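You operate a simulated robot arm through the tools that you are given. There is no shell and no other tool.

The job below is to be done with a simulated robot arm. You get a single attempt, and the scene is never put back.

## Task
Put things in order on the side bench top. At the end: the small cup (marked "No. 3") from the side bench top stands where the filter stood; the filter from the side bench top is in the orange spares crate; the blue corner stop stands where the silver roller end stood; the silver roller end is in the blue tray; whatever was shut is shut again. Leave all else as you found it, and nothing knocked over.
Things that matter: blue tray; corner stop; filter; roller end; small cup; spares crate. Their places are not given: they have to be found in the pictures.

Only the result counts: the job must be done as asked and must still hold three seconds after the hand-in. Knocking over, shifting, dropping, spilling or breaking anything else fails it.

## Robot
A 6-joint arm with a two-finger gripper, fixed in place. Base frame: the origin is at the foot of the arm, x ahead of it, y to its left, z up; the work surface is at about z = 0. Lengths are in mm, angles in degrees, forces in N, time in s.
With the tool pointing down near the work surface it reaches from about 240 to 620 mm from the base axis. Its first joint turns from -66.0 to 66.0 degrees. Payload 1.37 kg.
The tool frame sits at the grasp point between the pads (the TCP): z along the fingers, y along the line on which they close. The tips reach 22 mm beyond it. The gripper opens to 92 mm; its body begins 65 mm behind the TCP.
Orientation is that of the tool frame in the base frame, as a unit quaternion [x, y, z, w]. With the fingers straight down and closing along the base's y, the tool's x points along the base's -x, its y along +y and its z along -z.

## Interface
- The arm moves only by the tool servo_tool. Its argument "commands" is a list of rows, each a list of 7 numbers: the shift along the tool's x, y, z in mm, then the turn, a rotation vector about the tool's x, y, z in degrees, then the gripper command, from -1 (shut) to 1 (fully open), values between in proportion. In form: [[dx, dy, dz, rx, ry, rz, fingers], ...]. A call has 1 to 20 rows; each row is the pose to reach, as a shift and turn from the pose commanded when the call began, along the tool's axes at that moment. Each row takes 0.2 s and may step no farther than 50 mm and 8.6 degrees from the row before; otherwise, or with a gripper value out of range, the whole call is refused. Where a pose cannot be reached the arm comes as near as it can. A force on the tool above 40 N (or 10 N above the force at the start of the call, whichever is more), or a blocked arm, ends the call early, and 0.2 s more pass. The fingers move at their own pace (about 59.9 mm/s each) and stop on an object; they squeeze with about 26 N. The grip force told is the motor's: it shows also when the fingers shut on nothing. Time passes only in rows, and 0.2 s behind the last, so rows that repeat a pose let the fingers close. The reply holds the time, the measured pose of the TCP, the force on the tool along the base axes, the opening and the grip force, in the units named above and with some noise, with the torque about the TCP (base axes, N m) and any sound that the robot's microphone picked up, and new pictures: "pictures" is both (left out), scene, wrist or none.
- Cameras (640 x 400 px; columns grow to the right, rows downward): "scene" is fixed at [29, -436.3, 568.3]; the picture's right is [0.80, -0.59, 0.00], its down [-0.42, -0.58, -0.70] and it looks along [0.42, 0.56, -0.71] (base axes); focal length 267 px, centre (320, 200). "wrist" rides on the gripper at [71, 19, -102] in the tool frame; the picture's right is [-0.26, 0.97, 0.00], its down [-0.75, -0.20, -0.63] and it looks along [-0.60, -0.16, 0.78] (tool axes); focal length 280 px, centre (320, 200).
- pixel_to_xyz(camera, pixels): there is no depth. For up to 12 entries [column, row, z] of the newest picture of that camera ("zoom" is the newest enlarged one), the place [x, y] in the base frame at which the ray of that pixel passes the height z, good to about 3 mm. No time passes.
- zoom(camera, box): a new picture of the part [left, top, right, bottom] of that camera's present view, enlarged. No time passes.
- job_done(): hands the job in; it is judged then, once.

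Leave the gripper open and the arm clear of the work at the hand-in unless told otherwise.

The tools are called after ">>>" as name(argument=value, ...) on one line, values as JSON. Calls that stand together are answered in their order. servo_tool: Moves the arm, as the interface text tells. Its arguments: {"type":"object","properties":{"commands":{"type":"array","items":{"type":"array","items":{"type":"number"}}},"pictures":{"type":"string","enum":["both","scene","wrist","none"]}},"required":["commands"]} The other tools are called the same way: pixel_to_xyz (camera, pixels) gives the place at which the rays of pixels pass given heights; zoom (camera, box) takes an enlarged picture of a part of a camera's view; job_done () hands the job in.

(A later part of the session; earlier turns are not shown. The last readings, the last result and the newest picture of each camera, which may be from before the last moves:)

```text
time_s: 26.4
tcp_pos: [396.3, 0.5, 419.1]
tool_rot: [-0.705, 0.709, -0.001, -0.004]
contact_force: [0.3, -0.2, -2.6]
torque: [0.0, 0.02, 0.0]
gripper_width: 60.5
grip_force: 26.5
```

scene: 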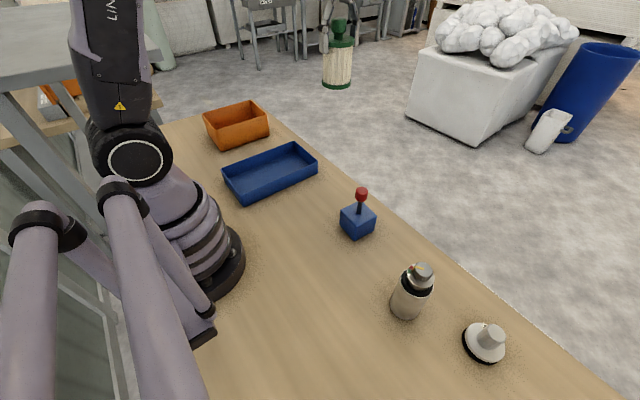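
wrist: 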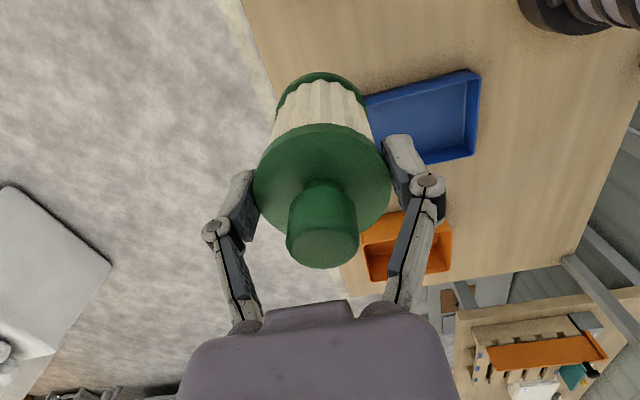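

The wrist view now covers tray, crate and the far corner of the bench, with grey legs around (575,265). I'll zoom in there to locate the grey frame.

>>> zoom(camera="wrist", box=[400, 120, 640, 400])

>>> zoom(camera="scene", box=[0, 0, 200, 160])

>>> pixel_to_xyz(camera="wrist", pixels=[[572, 262, 0], [572, 262, 200], [572, 262, -300], [640, 340, 100], [640, 340, 200], [640, 340, 300]])

>>> pixel_to_xyz(camera="scene", pixels=[[158, 55, 200], [158, 55, 250], [158, 55, 300], [158, 55, 350], [158, 55, 400], [0, 95, 200], [0, 95, 250], [0, 95, 300], [0, 95, 350], [0, 95, 400]])

```text
1.43 times, centred on (520, 260) of wrist
```

zoom: 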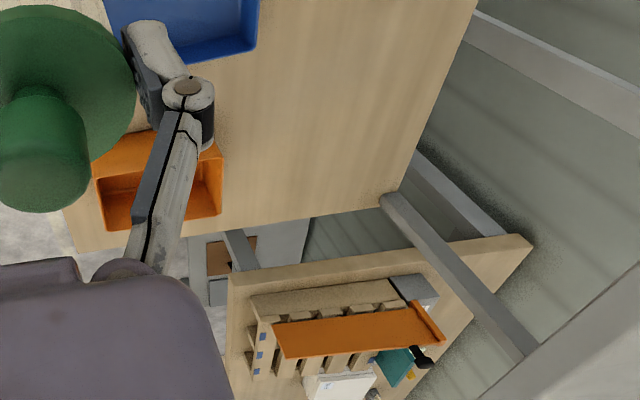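

```text
2.50 times, centred on (100, 80) of scene
```

zoom: 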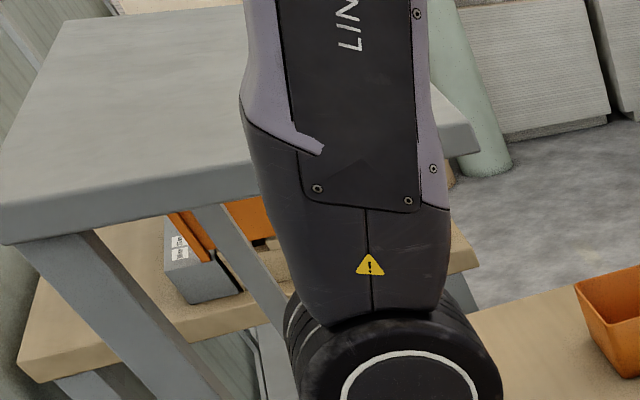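

```text
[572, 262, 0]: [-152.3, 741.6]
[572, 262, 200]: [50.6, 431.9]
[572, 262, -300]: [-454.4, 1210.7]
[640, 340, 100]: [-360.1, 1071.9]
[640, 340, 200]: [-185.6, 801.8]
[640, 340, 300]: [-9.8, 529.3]
```

```text
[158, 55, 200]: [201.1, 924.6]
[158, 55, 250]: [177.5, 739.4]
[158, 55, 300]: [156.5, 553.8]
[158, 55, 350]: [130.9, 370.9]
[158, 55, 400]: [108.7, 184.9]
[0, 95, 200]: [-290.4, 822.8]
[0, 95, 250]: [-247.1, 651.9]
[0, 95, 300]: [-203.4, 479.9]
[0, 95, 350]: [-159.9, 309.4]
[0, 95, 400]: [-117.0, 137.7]
```

I need to see that grey frame better, since it may be what stops the upper arm. I'll turn the camera in place by another 40°, toward -x/+y, at the same height.

>>> servo_tool(commands=[[0, 0, 0, 0, 0, -8, -1], [0, 0, 0, 0, 0, -16, -1], [0, 0, 0, 0, 0, -24, -1], [0, 0, 0, 0, 0, -32, -1], [0, 0, 0, 0, 0, -40, -1], [0, 0, 0, 0, 0, -40, -1]], pictures="wrist")

```text
time_s: 27.8
tcp_pos: [397.0, 0.7, 418.2]
tool_rot: [0.905, -0.425, -0.001, 0.004]
contact_force: [-0.3, -0.2, -2.0]
torque: [-0.02, -0.03, 0.02]
gripper_width: 59.9
grip_force: 25.6
```

wrist: 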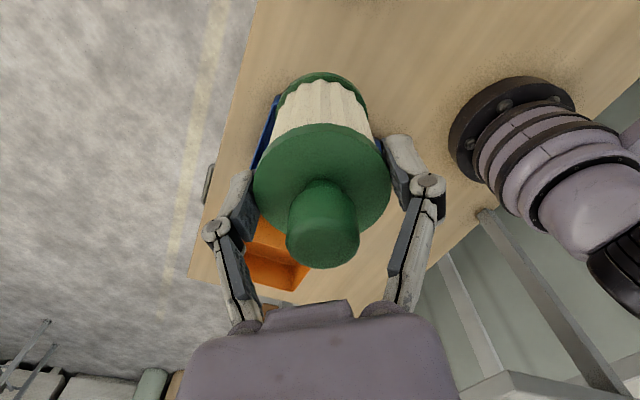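

A frame shows at the lower right, with vertical legs at (540,300) and (470,310) and a plate edge near (560,385). I'll zoom in there.

>>> zoom(camera="wrist", box=[400, 180, 640, 400])

>>> zoom(camera="wrist", box=[440, 340, 640, 400])

```text
1.82 times, centred on (520, 290) of wrist
```

zoom: 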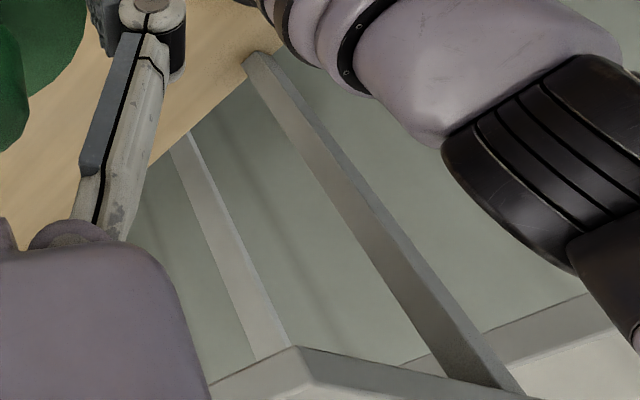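

```text
3.20 times, centred on (540, 370) of wrist
```

zoom: 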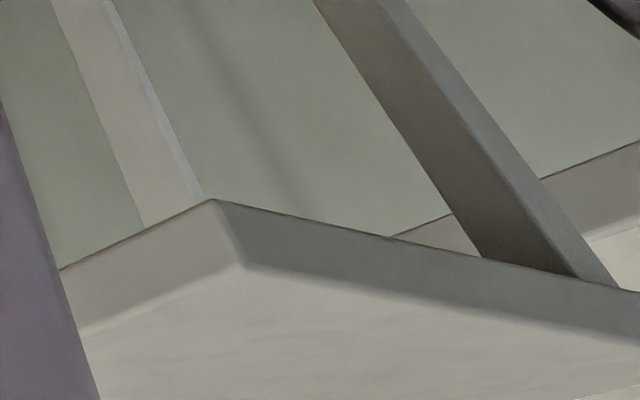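

A post stands at wrist (480,215) and rises toward (600,390), with a plate corner at (506,370). I'll compute where these rays pass at several heights.

>>> pixel_to_xyz(camera="wrist", pixels=[[484, 215, 0], [484, 215, 100], [600, 390, 100], [600, 390, 200], [600, 390, 300], [600, 390, 400], [505.6, 370, 0], [505.6, 370, 200], [505.6, 370, 300], [505.6, 370, 350], [505.6, 370, 400], [437, 257, 0]])

>>> zoom(camera="scene", box=[0, 60, 140, 300])

```text
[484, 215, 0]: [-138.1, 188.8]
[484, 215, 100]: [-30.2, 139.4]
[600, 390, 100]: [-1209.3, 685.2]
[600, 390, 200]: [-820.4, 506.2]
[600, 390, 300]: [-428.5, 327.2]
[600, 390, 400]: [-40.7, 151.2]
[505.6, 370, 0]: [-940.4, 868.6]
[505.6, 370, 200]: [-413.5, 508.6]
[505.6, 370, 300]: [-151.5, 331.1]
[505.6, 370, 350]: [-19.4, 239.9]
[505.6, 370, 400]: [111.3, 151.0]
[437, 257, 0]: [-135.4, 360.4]
```

```text
1.67 times, centred on (70, 180) of scene
```

zoom: 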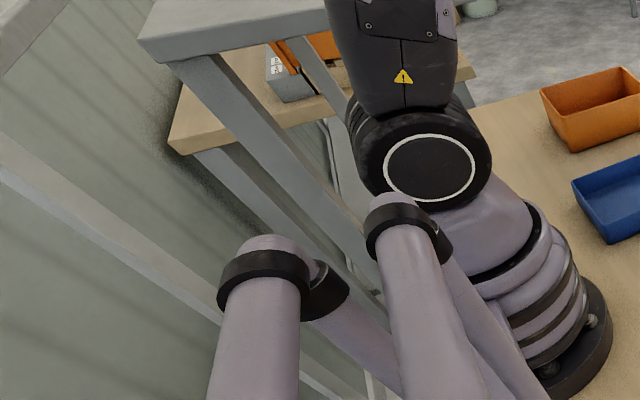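

This explains it. The plate corner is at about (110,150) at z≈400, and the scene and wrist rays agree there. A grey shelf stands beside the base, and near the crate my upper arm rests on its corner, so I must keep the upper arm higher there.

My plan is to hold the filter by its top knob instead, so it hangs about 110 mm below the TCP, and set it into the near part of the crate with a slight outward tilt.

First I'll set the filter down on free bench at about (380,0) and re-grip it.

>>> servo_tool(commands=[[-1.4, 1.7, 27, 0, 0, 7.8, -1], [-2.9, 3.4, 54, 0, 0, 15.6, -1], [-4.3, 5.1, 81, 0, 0, 23.3, -1], [-5.7, 6.8, 108, 0, 0, 31.1, -1], [-7.2, 8.5, 135, 0, 0, 38.9, -1], [-8.6, 10.2, 162, 0, 0, 46.7, -1], [-10, 11.9, 189, 0, 0, 54.4, -1], [-11.4, 13.6, 216, 0, 0, 62.2, -1], [-12.9, 15.3, 243, 0, 0, 70, -1], [-12.9, 15.3, 280, 0, 0, 70, -1], [-12.9, 15.3, 310, 0, 0, 70, -1], [-12.9, 15.3, 325, 0, 0, 70, -1], [-12.9, 15.3, 325, 0, 0, 70, -1]], pictures="both")

```text
time_s: 30.6
tcp_pos: [375.7, -0.3, 93.3]
tool_rot: [-0.496, 0.868, -0.002, -0.003]
contact_force: [0.5, -0.6, -2.0]
torque: [0.01, 0.03, -0.04]
gripper_width: 60.3
grip_force: 25.1
```

scene: 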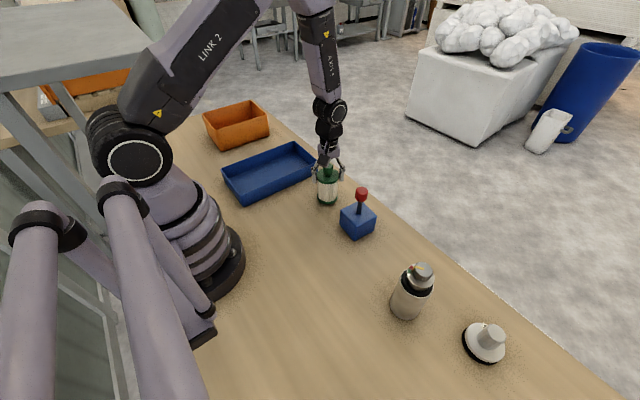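
wrist: 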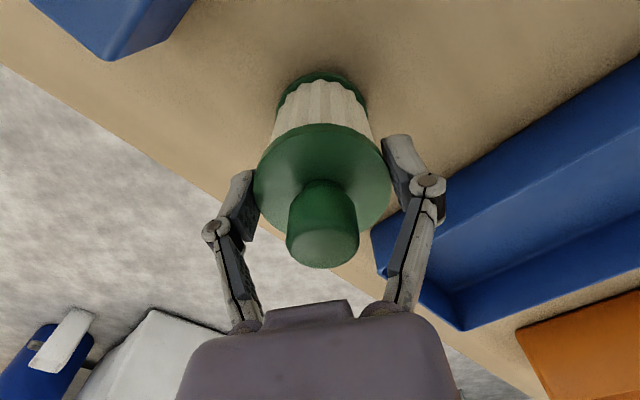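

The hand is at (376,0,93) with free bench below; the tray is over 100 mm away. I'll lower the last ~12 mm slowly until the filter touches.

>>> servo_tool(commands=[[0, 0, 5, 0, 0, 0, -1], [0, 0, 9, 0, 0, 0, -1], [0, 0, 11, 0, 0, 0, -1], [0, 0, 12.5, 0, 0, 0, -1], [0, 0, 13.5, 0, 0, 0, -1], [0, 0, 13.5, 0, 0, 0, -1]], pictures="none")

```text
time_s: 32.0
tcp_pos: [376.1, -0.2, 80.8]
tool_rot: [-0.496, 0.868, -0.002, -0.002]
contact_force: [-4.1, -4.6, 18.5]
torque: [-0.04, 0.08, -0.07]
gripper_width: 60.5
grip_force: 26.4
```

The contact force is 18.5 N up, so the filter is on the bench. I'll ease off about 1 mm and open the fingers.

>>> servo_tool(commands=[[0, 0, -0.8, 0, 0, 0, -1], [0, 0, -0.8, 0, 0, 0, 0.5], [0, 0, -0.8, 0, 0, 0, 0.8], [0, 0, -0.8, 0, 0, 0, 0.8], [0, 0, -0.8, 0, 0, 0, 0.8]], pictures="wrist")

```text
time_s: 33.2
tcp_pos: [375.1, -1.6, 80.9]
tool_rot: [-0.497, 0.868, -0.002, -0.003]
contact_force: [0.3, -0.3, 0.4]
torque: [-0.02, 0.02, -0.01]
gripper_width: 83.0
grip_force: 0.1
```

wrist: 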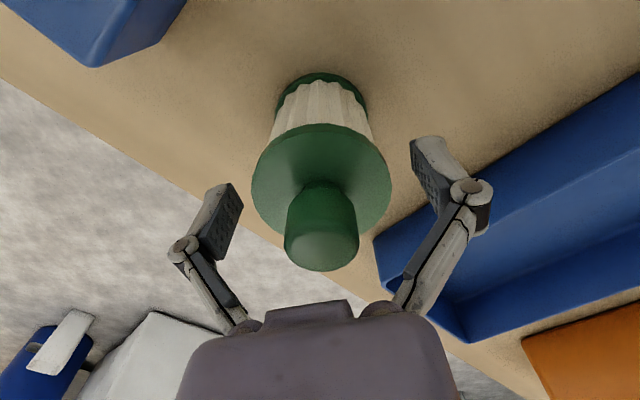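

The filter stands free. I'll zoom in to measure the knob and flange heights before re-gripping at the knob.

>>> zoom(camera="wrist", box=[240, 60, 400, 280])

>>> pixel_to_xyz(camera="wrist", pixels=[[322, 250, 100], [322, 250, 108], [322, 250, 116], [322, 182, 80], [322, 182, 85], [252, 185, 83], [391, 185, 83]])

>>> zoom(camera="scene", box=[280, 130, 380, 230])

```text
1.82 times, centred on (320, 170) of wrist
```

zoom: 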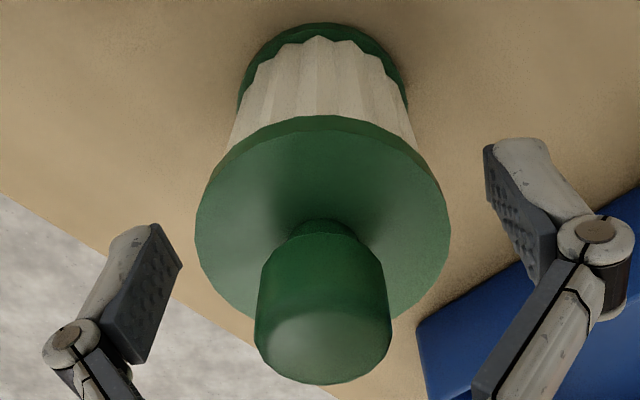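

```text
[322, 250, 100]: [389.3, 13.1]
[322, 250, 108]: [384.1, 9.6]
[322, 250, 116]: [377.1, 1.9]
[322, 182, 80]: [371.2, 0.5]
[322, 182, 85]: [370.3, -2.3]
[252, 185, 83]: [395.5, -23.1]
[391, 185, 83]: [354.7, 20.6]
```

```text
4.00 times, centred on (330, 180) of scene
```

zoom: 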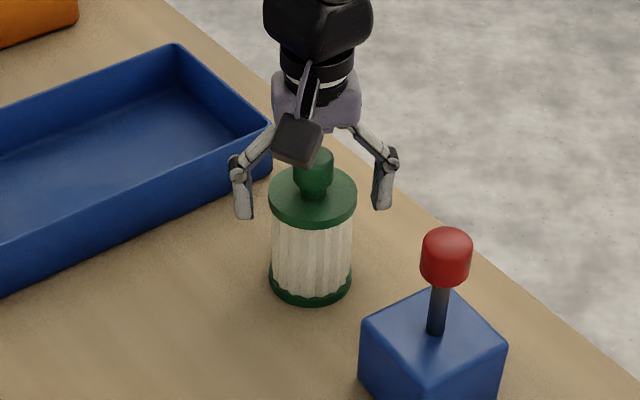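

The knob spans roughly z 92–116 and the flange top is near 81. I'll raise the open hand 27.5 mm to TCP z≈109, which keeps the tips at about 87 and above the flange, and close on the knob.

>>> servo_tool(commands=[[0, 0, -14, 0, 0, 0, 0.8], [0, 0, -27.5, 0, 0, 0, 0.8], [0, 0, -27.5, 0, 0, 0, 0.8], [0, 0, -27.5, 0, 0, 0, 0.2], [0, 0, -27.5, 0, 0, 0, -0.2], [0, 0, -27.5, 0, 0, 0, -1], [0, 0, -27.5, 0, 0, 0, -1], [0, 0, -27.5, 0, 0, 0, -1]], pictures="wrist")

```text
time_s: 35.0
tcp_pos: [374.9, -1.3, 108.0]
tool_rot: [-0.497, 0.868, -0.001, -0.003]
contact_force: [0.0, -0.4, 2.2]
torque: [0.01, -0.05, 0.01]
gripper_width: 26.0
grip_force: 25.8
```

wrist: 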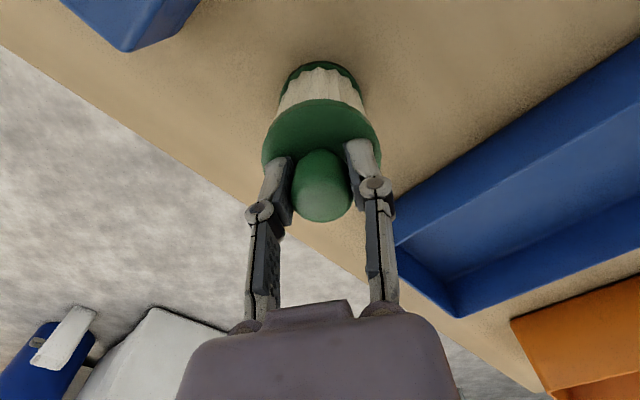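

The knob is gripped at 26.0 mm with 25.8 N. I'll lift to z≈230 and swing at r≈375–440 to base angle 60°, with the filter bottom at about 122, above the tray and crate rim. The tool direction stays fixed.

>>> servo_tool(commands=[[0, 0, -15, 0, 0, 0, -1], [0, 0, -45, 0, 0, 0, -1], [0, 0, -85, 0, 0, 0, -1], [0, 0, -122, 0, 0, 0, -1], [-37.6, 16.6, -122, 0, 0, 0, -1], [-73.0, 37.0, -122, 0, 0, 0, -1], [-106.5, 61.3, -122, 0, 0, 0, -1], [-137.8, 89.6, -122, 0, 0, 0, -1], [-166.3, 121.5, -122, 0, 0, 0, -1], [-191.5, 156.9, -122, 0, 0, 0, -1], [-213.3, 195.3, -122, 0, 0, 0, -1], [-231.0, 236.5, -122, 0, 0, 0, -1], [-244.5, 279.9, -122, 0, 0, 0, -1], [-253.3, 325.2, -122, 0, 0, 0, -1], [-253.3, 325.2, -122, 0, 0, 0, -1]], pictures="both")

```text
time_s: 38.2
tcp_pos: [222.3, 381.0, 228.9]
tool_rot: [-0.496, 0.868, -0.001, -0.003]
contact_force: [-0.5, -0.2, -2.2]
torque: [-0.03, 0.03, -0.01]
gripper_width: 26.4
grip_force: 26.0
```

scene: 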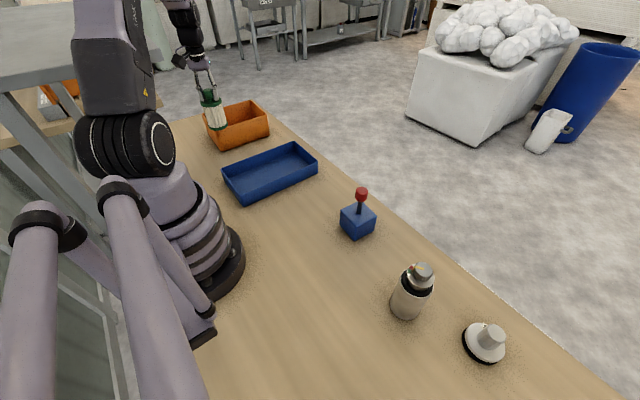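
wrist: 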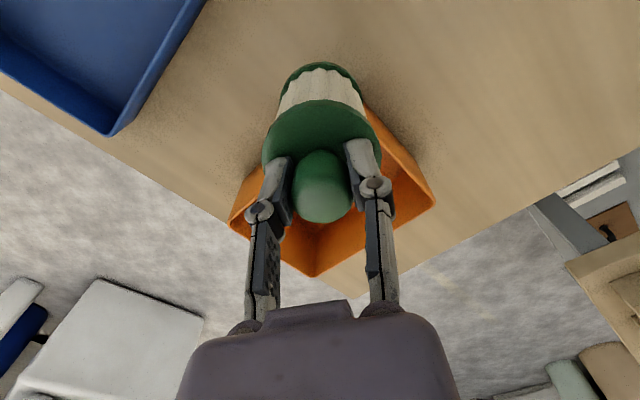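

All good. The crate lies ahead below, with its rim corners near wrist (232,222), (315,275) and (433,205). I'll extend to r≈513 at z 215 while tilting 15° outward; the filter's lowest edge stays at about 103, above the rim.

>>> servo_tool(commands=[[-18, 0, 0, 0, -4, 0, -1], [-37, 0, 3, 0, -8, 0, -1], [-55, 0, 8, 0, -12, 0, -1], [-73, 0, 15, 0, -15, 0, -1], [-73, 0, 15, 0, -15, 0, -1]], pictures="both")

```text
time_s: 39.4
tcp_pos: [260.4, 446.4, 212.9]
tool_rot: [-0.493, 0.86, 0.065, 0.11]
contact_force: [-0.1, 0.5, -2.5]
torque: [-0.05, 0.04, -0.02]
gripper_width: 26.1
grip_force: 25.5
```

scene: 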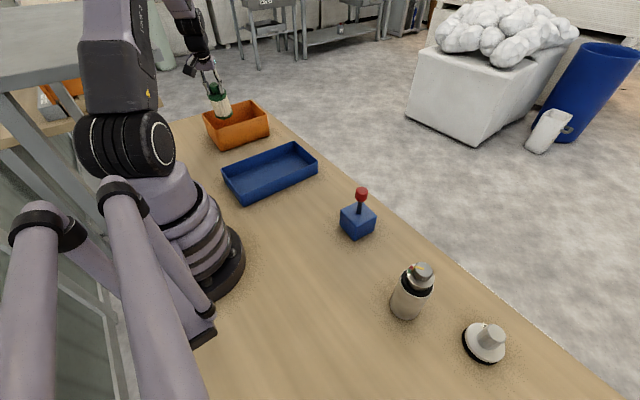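
wrist: 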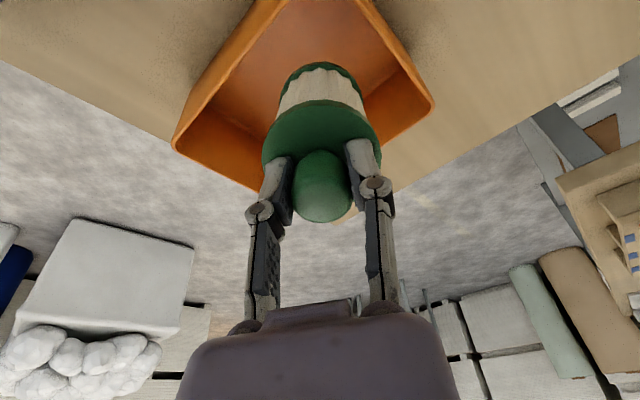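

The filter is over the crate. I'll check the crate rim again from here, at pixels (173,140), (432,100), (284,0) and (372,0), at z 88.

>>> pixel_to_xyz(camera="wrist", pixels=[[173, 140, 88], [432, 100, 88], [275, 3, 88], [372, 3, 88], [230, 60, 88], [408, 60, 88]])

>>> zoom(camera="wrist", box=[160, 0, 450, 200])

>>> zoom(camera="scene", box=[180, 60, 300, 160])

```text
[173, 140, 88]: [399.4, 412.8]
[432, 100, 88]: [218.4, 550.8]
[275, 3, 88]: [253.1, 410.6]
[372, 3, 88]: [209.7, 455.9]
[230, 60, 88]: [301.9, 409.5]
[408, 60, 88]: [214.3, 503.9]
```

```text
2.00 times, centred on (305, 100) of wrist
```

zoom: 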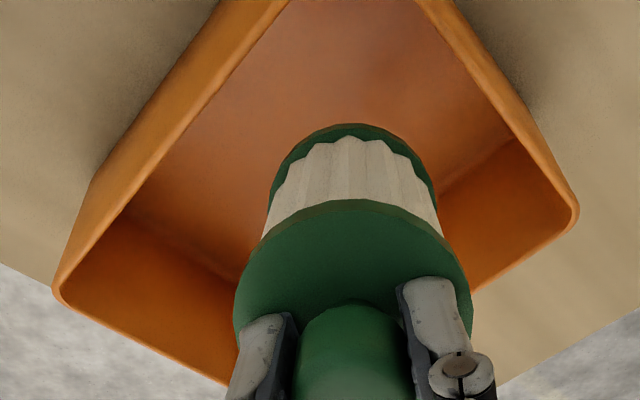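

```text
4.00 times, centred on (240, 110) of scene
```

zoom: 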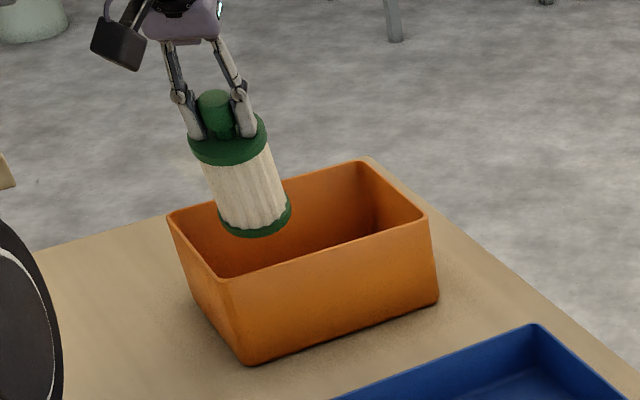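

The geometry is good. The crate rim spans x 214–405, y 411–551, and the filter's bottom centre is at about (274,470). I'll descend straight down 83 mm to z≈130, keeping the tilt, then check the pose.

>>> servo_tool(commands=[[7.8, 0, 29, 0, 0, 0, -1], [14.2, 0, 53.1, 0, 0, 0, -1], [19.4, 0, 72.5, 0, 0, 0, -1], [21.5, 0, 80.2, 0, 0, 0, -1], [21.5, 0, 80.2, 0, 0, 0, -1]], pictures="both")

```text
time_s: 40.6
tcp_pos: [261.1, 445.2, 130.5]
tool_rot: [-0.492, 0.861, 0.063, 0.111]
contact_force: [0.1, -0.3, -1.9]
torque: [-0.05, 0.02, 0.01]
gripper_width: 26.2
grip_force: 26.0
```

scene: 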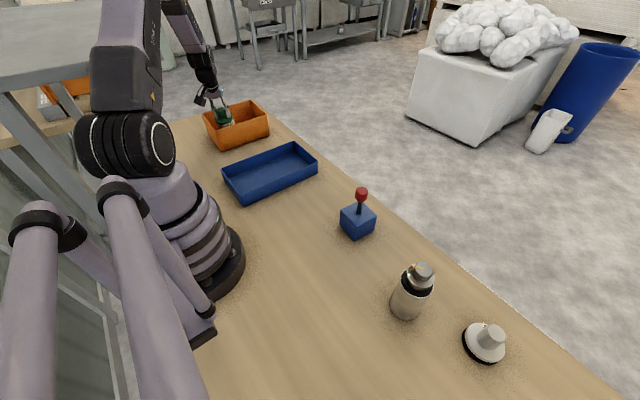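
wrist: 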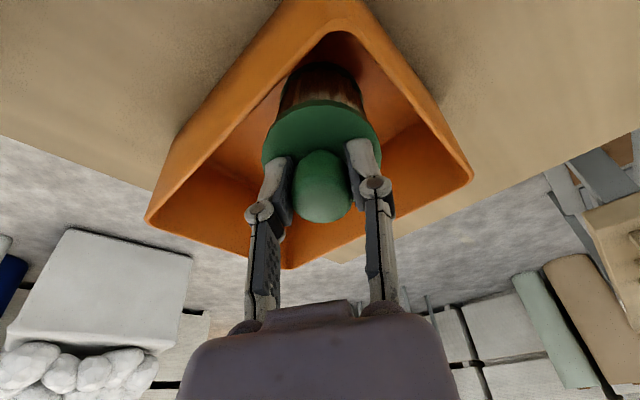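

The pose at z 130.5 follows well, and the filter is inside the crate and clear of the walls. I'll lower in small steps, up to 13 mm, until the bottom edge touches the crate floor.

>>> servo_tool(commands=[[1.0, 0, 3.9, 0, 0, 0, -1], [1.8, 0, 6.8, 0, 0, 0, -1], [2.3, 0, 8.7, 0, 0, 0, -1], [2.6, 0, 9.7, 0, 0, 0, -1], [2.8, 0, 10.6, 0, 0, 0, -1], [2.8, 0, 10.6, 0, 0, 0, -1]], pictures="none")

```text
time_s: 42.0
tcp_pos: [262.9, 448.2, 130.6]
tool_rot: [-0.491, 0.86, 0.067, 0.12]
contact_force: [0.0, -0.1, -2.3]
torque: [-0.05, 0.01, -0.02]
gripper_width: 26.3
grip_force: 26.6
```

The arm's upper link meets the shelf again at z≈130, so the filter edge is still about 14 mm above the crate floor. A larger tilt gains reach. I'll rise a little, tilt 7° more to 22°, move 8 mm inward, and then lower to z≈124.

>>> servo_tool(commands=[[1.9, 0, -8.3, 0, -3.5, 0, -1], [3.8, 0, -16.6, 0, -7, 0, -1], [3.8, 0, -16.6, 0, -7, 0, -1], [5.4, 0, -10.8, 0, -7, 0, -1], [6.9, 0, -5.0, 0, -7, 0, -1], [6.9, 0, -5.0, 0, -7, 0, -1]], pictures="both")

```text
time_s: 43.4
tcp_pos: [256.1, 437.2, 123.5]
tool_rot: [-0.488, 0.853, 0.093, 0.163]
contact_force: [0.2, 0.1, -1.2]
torque: [-0.06, 0.02, 0.02]
gripper_width: 26.2
grip_force: 26.2
```

scene: 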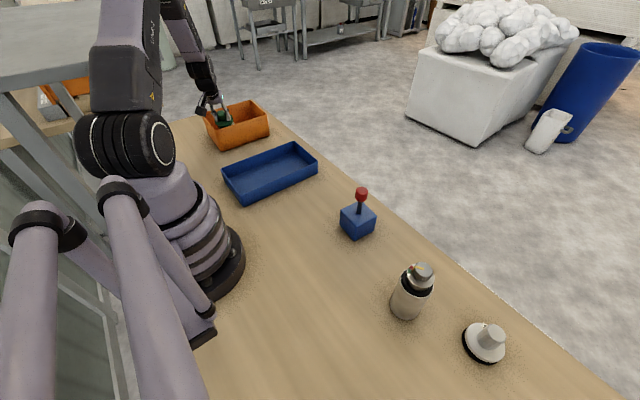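
wrist: 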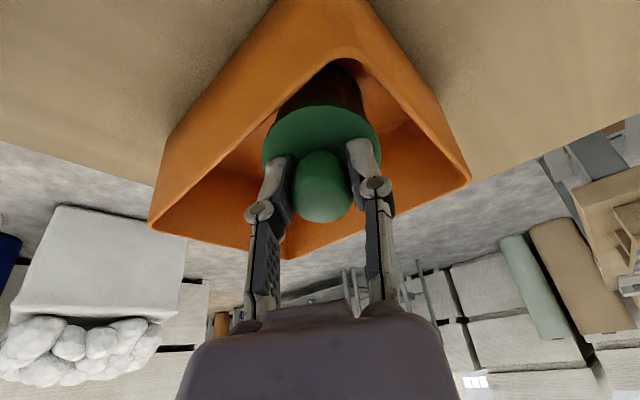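

The tilt is 21.6° at z 123.5. I want to be sure the crate has not shifted, so I'll zoom the scene with the same box as at the start.

>>> zoom(camera="scene", box=[170, 80, 350, 220])

>>> zoom(camera="wrist", box=[220, 0, 460, 240])

```text
2.86 times, centred on (260, 150) of scene
```

zoom: 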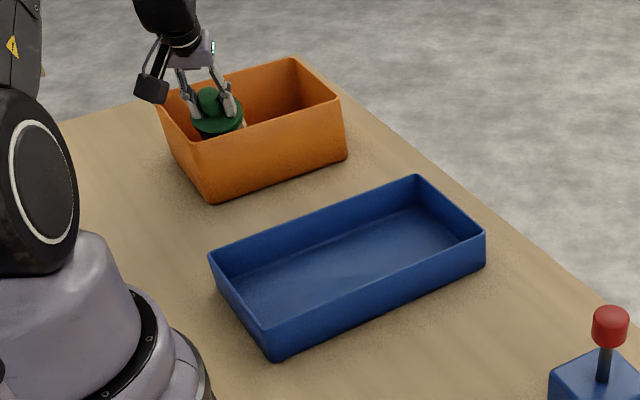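

```text
1.67 times, centred on (340, 120) of wrist
```

zoom: 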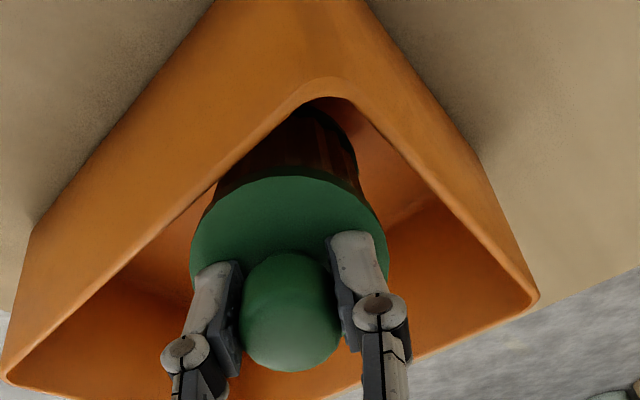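

The crate has not moved. The flange's front edge is only about 2 mm from the front wall, so I'll shift 6 mm sideways (tool +y, toward +y/-x) for clearance. Then I'll lower up to 9 mm in small steps to touch down.

>>> servo_tool(commands=[[0, 3, 0, 0, 0, 0, -1], [0, 6, 0, 0, 0, 0, -1], [1.1, 6, 2.8, 0, 0, 0, -1], [1.9, 6, 4.6, 0, 0, 0, -1], [2.4, 6, 6.0, 0, 0, 0, -1], [2.8, 6, 7.0, 0, 0, 0, -1], [3.2, 6, 8.0, 0, 0, 0, -1], [3.2, 6, 8.0, 0, 0, 0, -1]], pictures="wrist")

```text
time_s: 45.2
tcp_pos: [252.4, 443.0, 120.3]
tool_rot: [-0.487, 0.851, 0.096, 0.168]
contact_force: [-0.1, -0.4, -0.8]
torque: [-0.05, 0.03, 0.0]
gripper_width: 26.3
grip_force: 26.7
```

wrist: 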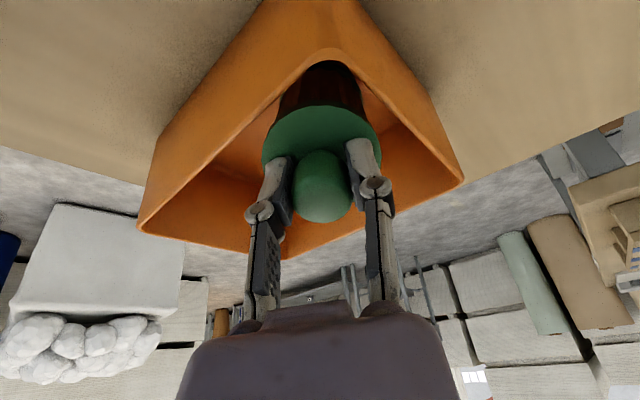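

It stopped again at z 120 on the shelf limit, about 5 mm short of the floor. A slightly smaller base angle allows more lean, so I'll rise 8 mm, move 25 mm toward +x at the same y, and lower again in small steps.

>>> servo_tool(commands=[[-3, 0, -7.4, 0, 0, 0, -1], [-8, -11.3, -5.4, 0, 0, 0, -1], [-13, -22.65, -3.35, 0, 0, 0, -1], [-11.1, -22.65, 1.3, 0, 0, 0, -1], [-10.2, -22.65, 3.6, 0, 0, 0, -1], [-9.3, -22.65, 5.9, 0, 0, 0, -1], [-9.3, -22.65, 5.9, 0, 0, 0, -1]], pictures="both")

```text
time_s: 46.8
tcp_pos: [277.0, 442.6, 120.9]
tool_rot: [-0.487, 0.851, 0.097, 0.171]
contact_force: [0.0, 0.1, -0.7]
torque: [-0.08, 0.05, 0.02]
gripper_width: 26.2
grip_force: 25.4
```

scene: 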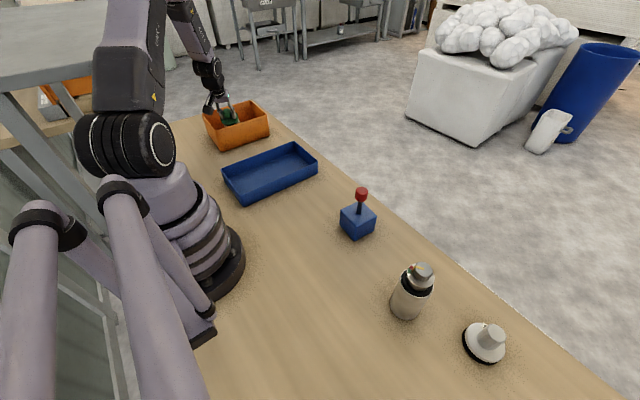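
wrist: 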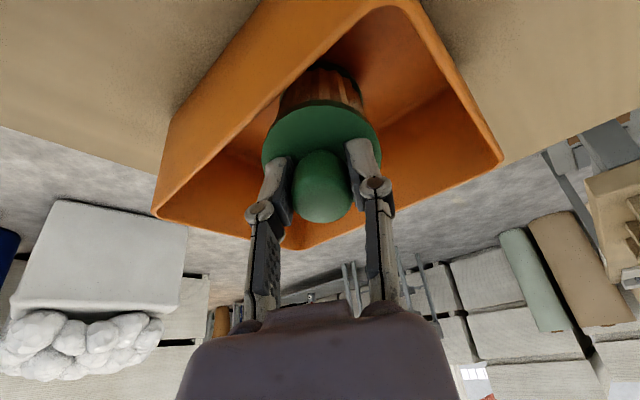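

It reached z 120.9, again at the limit, with about 5 mm left. There are about 6 mm to the front wall, so I'll move 4 mm inward, which lets the arm sink further.

>>> servo_tool(commands=[[1.9, 0, -0.7, 0, 0, 0, -1], [3.7, 0, -1.5, 0, 0, 0, -1], [3.7, 0, -1.5, 0, 0, 0, -1], [3.7, 0, -1.5, 0, 0, 0, -1]], pictures="wrist")

```text
time_s: 47.8
tcp_pos: [275.7, 436.4, 117.1]
tool_rot: [-0.488, 0.852, 0.095, 0.168]
contact_force: [0.4, 0.2, -2.1]
torque: [-0.01, 0.02, 0.0]
gripper_width: 26.3
grip_force: 26.0
```

wrist: 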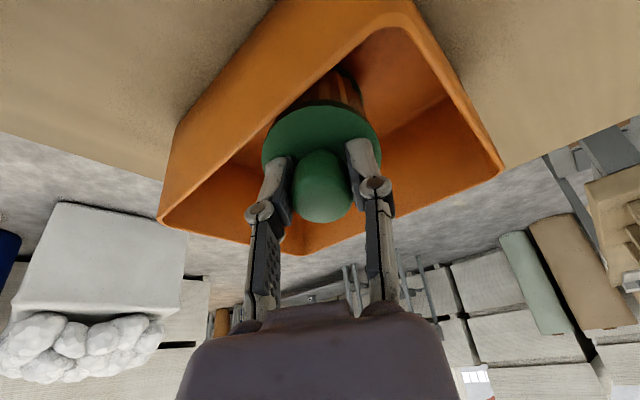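

I estimate the filter's lower edge is 1–2 mm above the floor, and no wall force shows. I'll release slowly, opening a little per row so the filter settles gently.

>>> servo_tool(commands=[[3.7, 0, -1.5, 0, 0, 0, -0.44], [3.7, 0, -1.5, 0, 0, 0, -0.42], [3.7, 0, -1.5, 0, 0, 0, -0.4], [3.7, 0, -1.5, 0, 0, 0, -0.38], [3.7, 0, -1.5, 0, 0, 0, -0.34], [3.7, 0, -1.5, 0, 0, 0, -0.28], [3.7, 0, -1.5, 0, 0, 0, -0.2], [3.7, 0, -1.5, 0, 0, 0, -0.1], [3.7, 0, -1.5, 0, 0, 0, -0.1]], pictures="both")

```text
time_s: 49.8
tcp_pos: [272.8, 433.9, 115.8]
tool_rot: [-0.487, 0.852, 0.095, 0.166]
contact_force: [-0.6, 0.6, -0.3]
torque: [0.01, 0.01, 0.01]
gripper_width: 41.4
grip_force: 0.2
```

scene: 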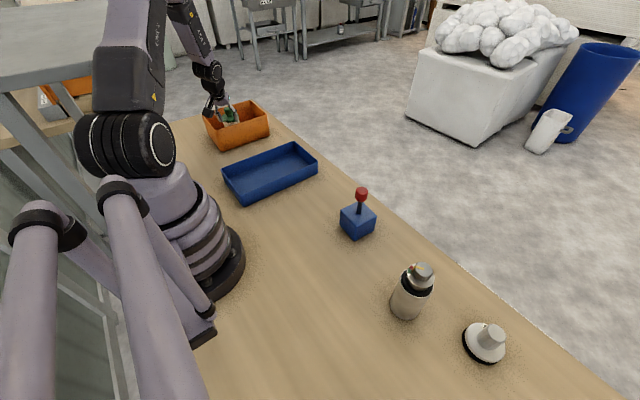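
wrist: 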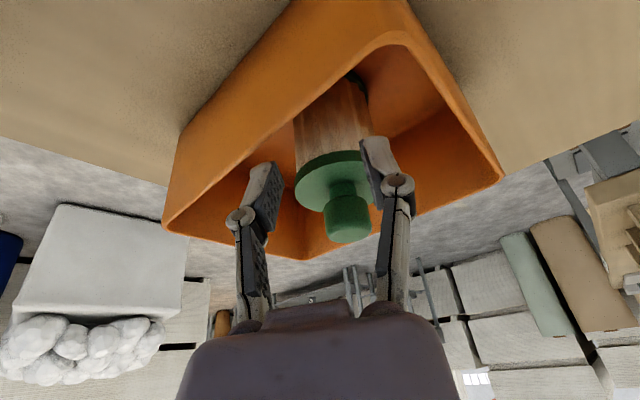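

The fingers are open at 41 mm and the filter stands in the crate, no longer tilted with the hand. I repeated the offset by mistake, which moved the hand about 3 mm further in, but with no force shown. I'll zoom in to check the filter and fingers before retreating.

>>> zoom(camera="wrist", box=[200, 40, 460, 270])

>>> zoom(camera="scene", box=[180, 70, 300, 170])

```text
1.74 times, centred on (330, 155) of wrist
```

zoom: 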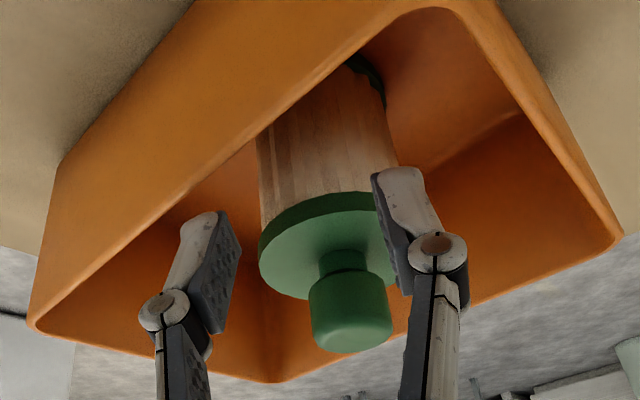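

```text
4.00 times, centred on (240, 120) of scene
```

zoom: 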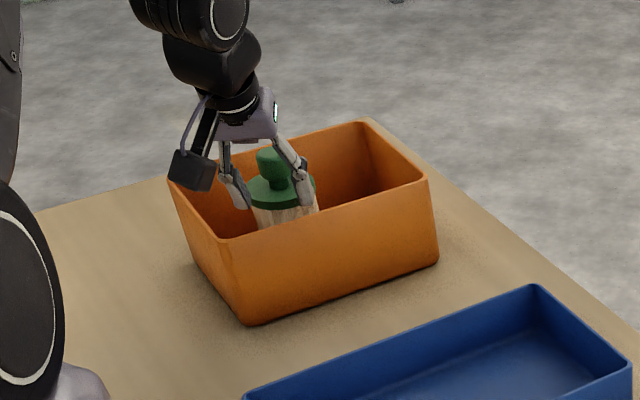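

The filter stands upright inside the crate. I'll open wider to about 60 mm, then retreat back along the tool axis, up and inward, 110 mm.

>>> servo_tool(commands=[[0, 0, 0, 0, 0, 0, 0.1], [0, 0, 0, 0, 0, 0, 0.3], [0, 0, 0, 0, 0, 0, 0.3], [0, 0, -15, 0, 0, 0, 0.3], [0, 0, -40, 0, 0, 0, 0.3], [0, 0, -75, 0, 0, 0, 0.3], [0, 0, -110, 0, 0, 0, 0.3], [0, 0, -110, 0, 0, 0, 0.3]], pictures="both")

```text
time_s: 51.6
tcp_pos: [254.5, 393.9, 215.0]
tool_rot: [-0.488, 0.852, 0.093, 0.162]
contact_force: [0.1, 0.4, 0.4]
torque: [0.0, -0.04, -0.02]
gripper_width: 59.8
grip_force: 0.0
```

scene: 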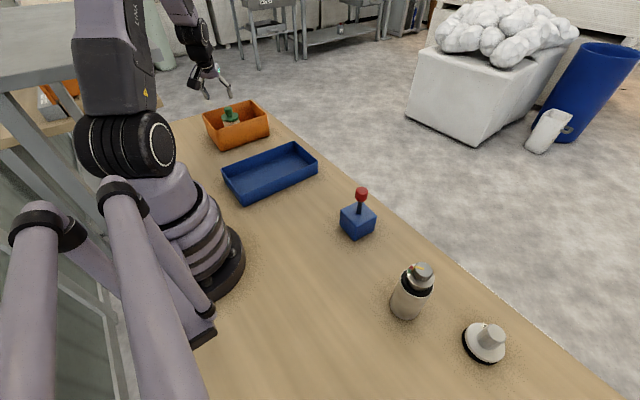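
wrist: 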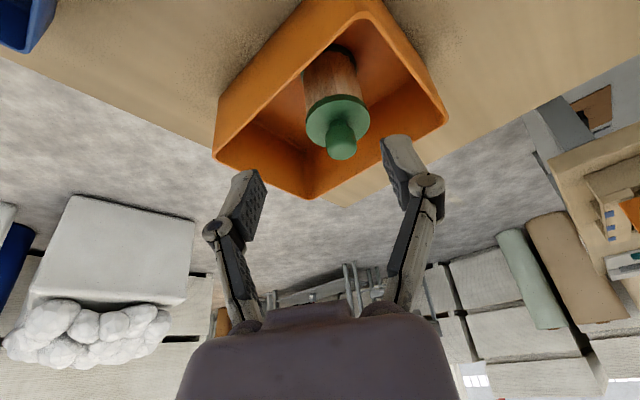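

The filter is standing in the crate and the hand is clear. I'll level the tool again (+22° about tool y) while backing inward and up to about (232,355,230).

>>> servo_tool(commands=[[12, 0, -10.3, 0, 7.4, 0, 0.3], [24, 0, -20.5, 0, 14.8, 0, 0.3], [36.1, 0, -30.8, 0, 22, 0, 0.6], [36.1, 0, -30.8, 0, 22, 0, 1]], pictures="scene")

>>> zoom(camera="scene", box=[170, 80, 350, 220])

```text
time_s: 52.6
tcp_pos: [229.5, 357.2, 230.3]
tool_rot: [-0.497, 0.868, -0.002, -0.005]
contact_force: [-1.0, -0.1, 0.1]
torque: [-0.03, 0.02, -0.01]
gripper_width: 92.0
grip_force: 0.1
```

scene: 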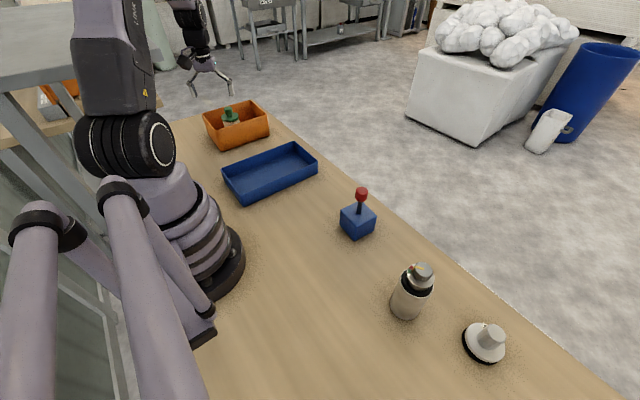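

```text
2.86 times, centred on (260, 150) of scene
```

zoom: 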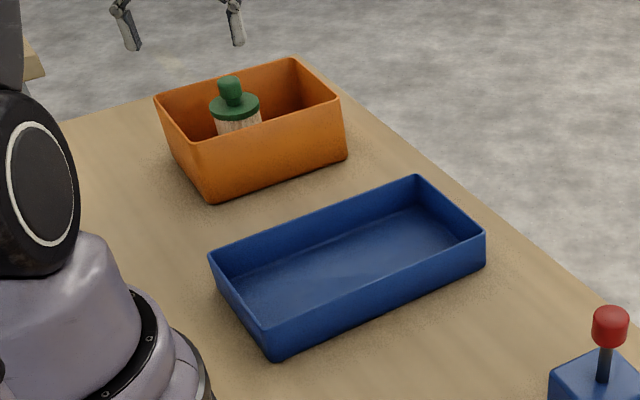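

The filter is upright in the crate, and the crate and tray are unmoved. Next I'll swing the open, empty hand at z 230 to base angle -52.8°, r 450, turning the yaw to -52. The finger tips stay at about 208, above everything.

>>> servo_tool(commands=[[3.0, -40.7, 0, 0, 0, 5.6, 1], [9.8, -81.0, 0, 0, 0, 11.2, 1], [19.6, -121.0, 0, 0, 0, 16.8, 1], [34.2, -159.6, 0, 0, 0, 22.4, 1], [52.4, -196.6, 0, 0, 0, 28, 1], [74.1, -231.9, 0, 0, 0, 33.6, 1], [98.4, -265.6, 0, 0, 0, 39.2, 1], [126.7, -296.3, 0, 0, 0, 44.8, 1], [157.9, -324.2, 0, 0, 0, 50.4, 1], [191.6, -349.0, 0, 0, 0, 56, 1], [227.3, -371.4, 0, 0, 0, 61.6, 1], [265.4, -389.4, 0, 0, 0, 67.2, 1], [305.2, -403.8, 0, 0, 0, 72.8, 1], [346.2, -414.2, 0, 0, 0, 78.4, 1], [388.1, -421.7, 0, 0, 0, 84, 1], [430.7, -424.2, 0, 0, 0, 89.6, 1], [473.4, -422.5, 0, 0, 0, 95.2, 1], [515.9, -416.8, 0, 0, 0, 100.8, 1], [558.0, -407.9, 0, 0, 0, 106.4, 1], [598.9, -394.1, 0, 0, 0, 112, 1]], pictures="both")

```text
time_s: 56.8
tcp_pos: [265.2, -359.9, 234.1]
tool_rot: [0.442, 0.897, -0.004, -0.001]
contact_force: [-0.7, 0.3, -0.6]
torque: [0.01, 0.01, 0.0]
gripper_width: 91.9
grip_force: 0.0
```

scene: 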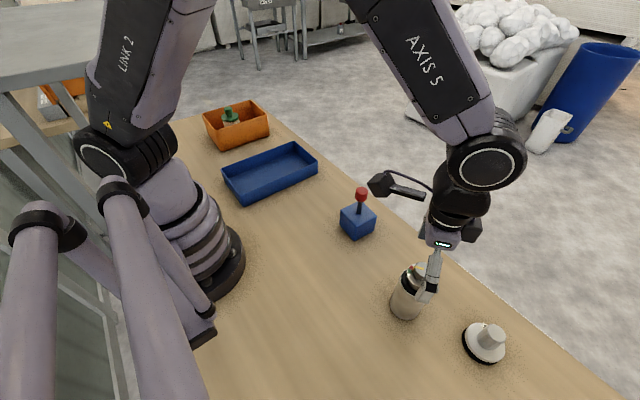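
wrist: 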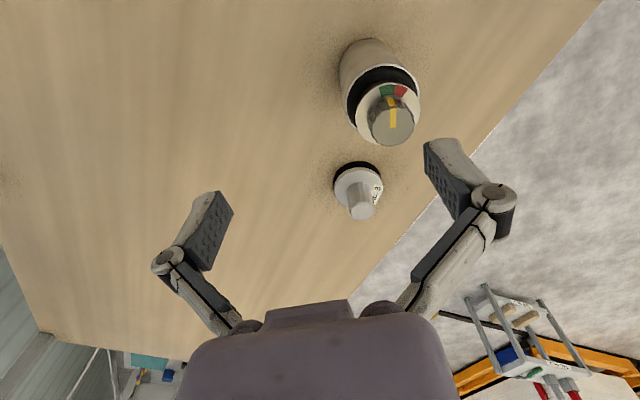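

The hand is at (265,-360,234). The canister is at wrist (385,95) and the No. 3 disc at (360,190). I'll zoom in for details of both.

>>> zoom(camera="wrist", box=[310, 20, 440, 240])

>>> zoom(camera="wrist", box=[310, 140, 410, 230])

```text
1.82 times, centred on (375, 130) of wrist
```

zoom: 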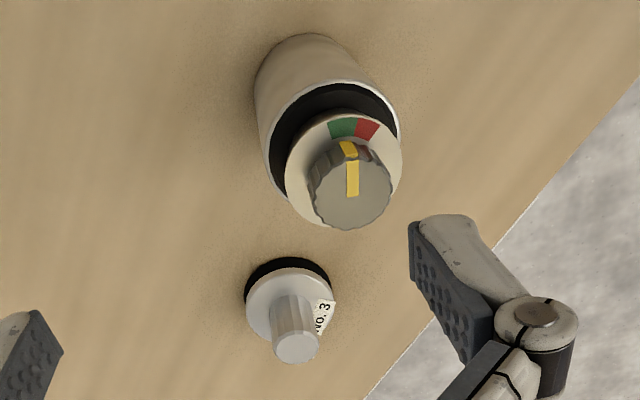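

```text
4.44 times, centred on (360, 185) of wrist
```

zoom: 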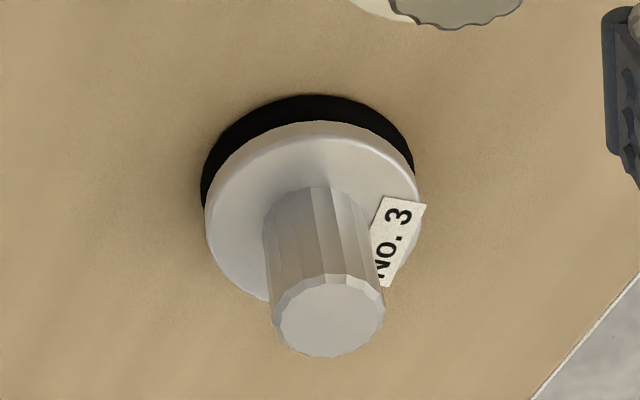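

The disc carries the label "No. 3", so it is the small cup, and its stub is a good grip. I'll compute the stub top at wrist (362,212) and the flange and base edges at several heights to locate it precisely.

>>> pixel_to_xyz(camera="wrist", pixels=[[362.3, 211.6, 60], [362.3, 211.6, 66], [362.3, 211.6, 72], [349.4, 212, 66], [374.6, 212, 66], [333, 185, 15], [381, 185, 15], [357, 165, 0], [357, 165, 10], [333.5, 192, 22], [382, 192, 22]])

>>> zoom(camera="scene", box=[440, 300, 540, 380])

```text
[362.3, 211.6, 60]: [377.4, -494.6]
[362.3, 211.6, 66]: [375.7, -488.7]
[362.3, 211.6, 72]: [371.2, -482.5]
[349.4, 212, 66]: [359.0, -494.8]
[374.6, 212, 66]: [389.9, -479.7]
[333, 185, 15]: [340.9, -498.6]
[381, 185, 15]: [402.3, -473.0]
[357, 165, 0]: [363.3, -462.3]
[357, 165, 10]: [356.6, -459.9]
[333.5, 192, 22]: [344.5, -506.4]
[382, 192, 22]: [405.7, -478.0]
```

```text
5.00 times, centred on (490, 340) of scene
```

zoom: 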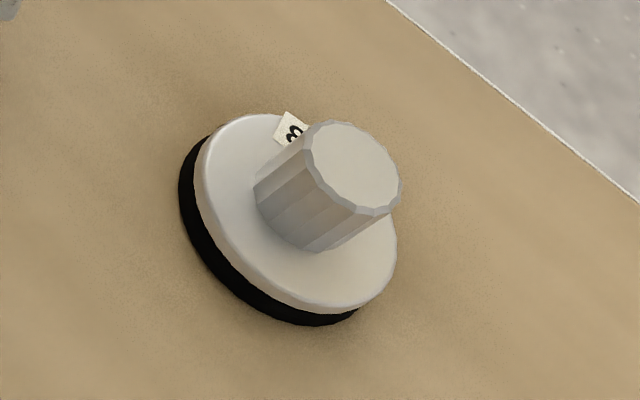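

The cup's stub is 34 mm wide, centred at (375.5,-489), with its top at z 66; the flange top is at about z 20. I'll move above it to z 140 while turning to yaw -90, which keeps the wrist camera away from the silver cylinder.

>>> servo_tool(commands=[[-33, 0, 0, 0, 0, 7.6, 1], [-67, 0, 10, 0, 0, 15.2, 1], [-100, 0.5, 35, 0, 0, 22.8, 1], [-133, 1, 60, 0, 0, 30.4, 1], [-166.7, 1.1, 90, 0, 0, 38, 1], [-166.7, 1.1, 90, 0, 0, 38, 1]], pictures="both")

```text
time_s: 58.2
tcp_pos: [368.1, -489.9, 143.2]
tool_rot: [0.711, 0.704, -0.003, 0.002]
contact_force: [0.1, 0.1, -0.1]
torque: [0.0, 0.03, 0.01]
gripper_width: 92.0
grip_force: 0.1
```

scene: 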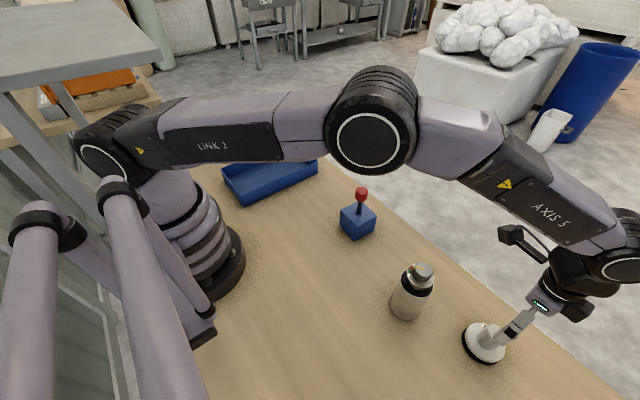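
wrist: 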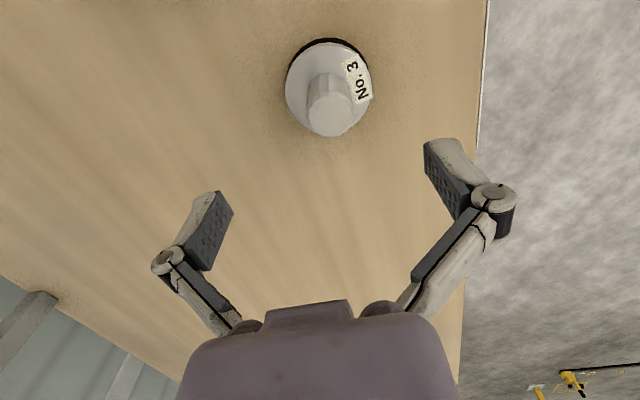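

The stub top appears at about (332,119) and the axis under the TCP should be near (320,116), so I'm about 8 mm off along +x. I'll zoom in to pin it down.

>>> zoom(camera="wrist", box=[270, 20, 390, 150])

```text
3.08 times, centred on (330, 85) of wrist
```

zoom: 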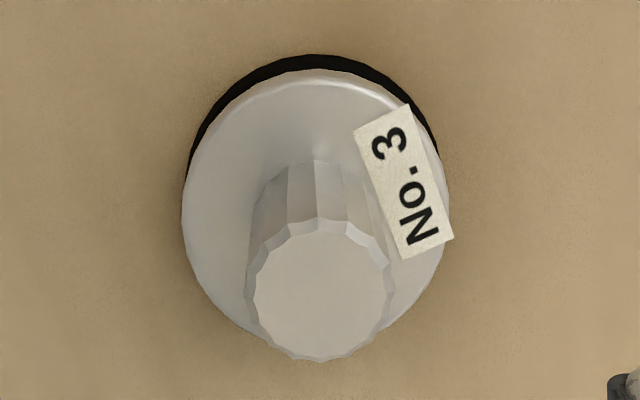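

>>> pixel_to_xyz(camera="wrist", pixels=[[329.9, 113.9, 60], [329.9, 113.9, 66], [328.4, 87.3, 18], [284.9, 87, 18], [372, 87, 18], [306, 114, 64], [353.4, 114, 64]])

```text
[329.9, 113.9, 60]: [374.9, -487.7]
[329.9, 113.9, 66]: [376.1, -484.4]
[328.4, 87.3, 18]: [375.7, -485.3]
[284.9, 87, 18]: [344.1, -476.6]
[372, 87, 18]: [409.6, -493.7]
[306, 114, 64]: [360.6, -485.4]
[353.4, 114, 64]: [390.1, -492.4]
```

The stub centre is at (375.6,-486) and the TCP is at (368,-490). I'll correct by +7.5 in x and +4 in y and descend to z≈50, where the tips are at about 28, above the flange.

>>> servo_tool(commands=[[4, 7.5, 20, 0, 0, 0, 1], [4, 7.5, 45, 0, 0, 0, 1], [4, 7.5, 68, 0, 0, 0, 1], [4, 7.5, 84, 0, 0, 0, 1], [4, 7.5, 92, 0, 0, 0, 1], [4, 7.5, 92, 0, 0, 0, 1]], pictures="both")

```text
time_s: 59.6
tcp_pos: [375.7, -486.1, 52.3]
tool_rot: [0.71, 0.704, -0.004, 0.001]
contact_force: [-0.6, 0.2, -0.1]
torque: [-0.02, 0.02, 0.01]
gripper_width: 92.1
grip_force: 0.0
```

scene: 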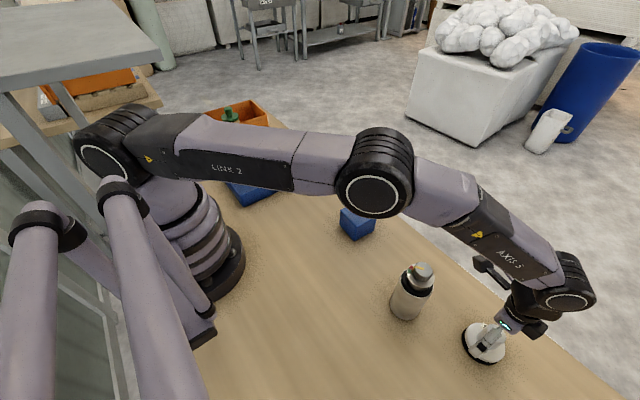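
wrist: 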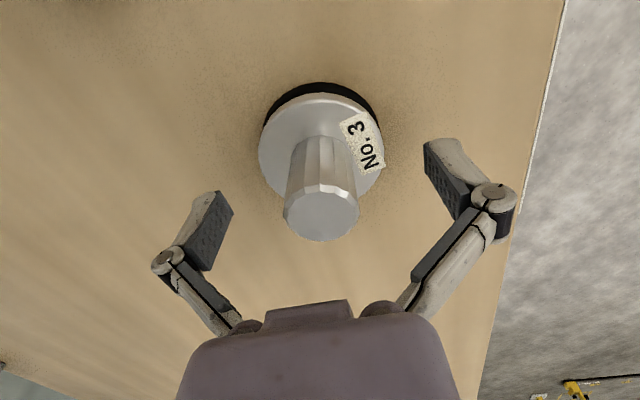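

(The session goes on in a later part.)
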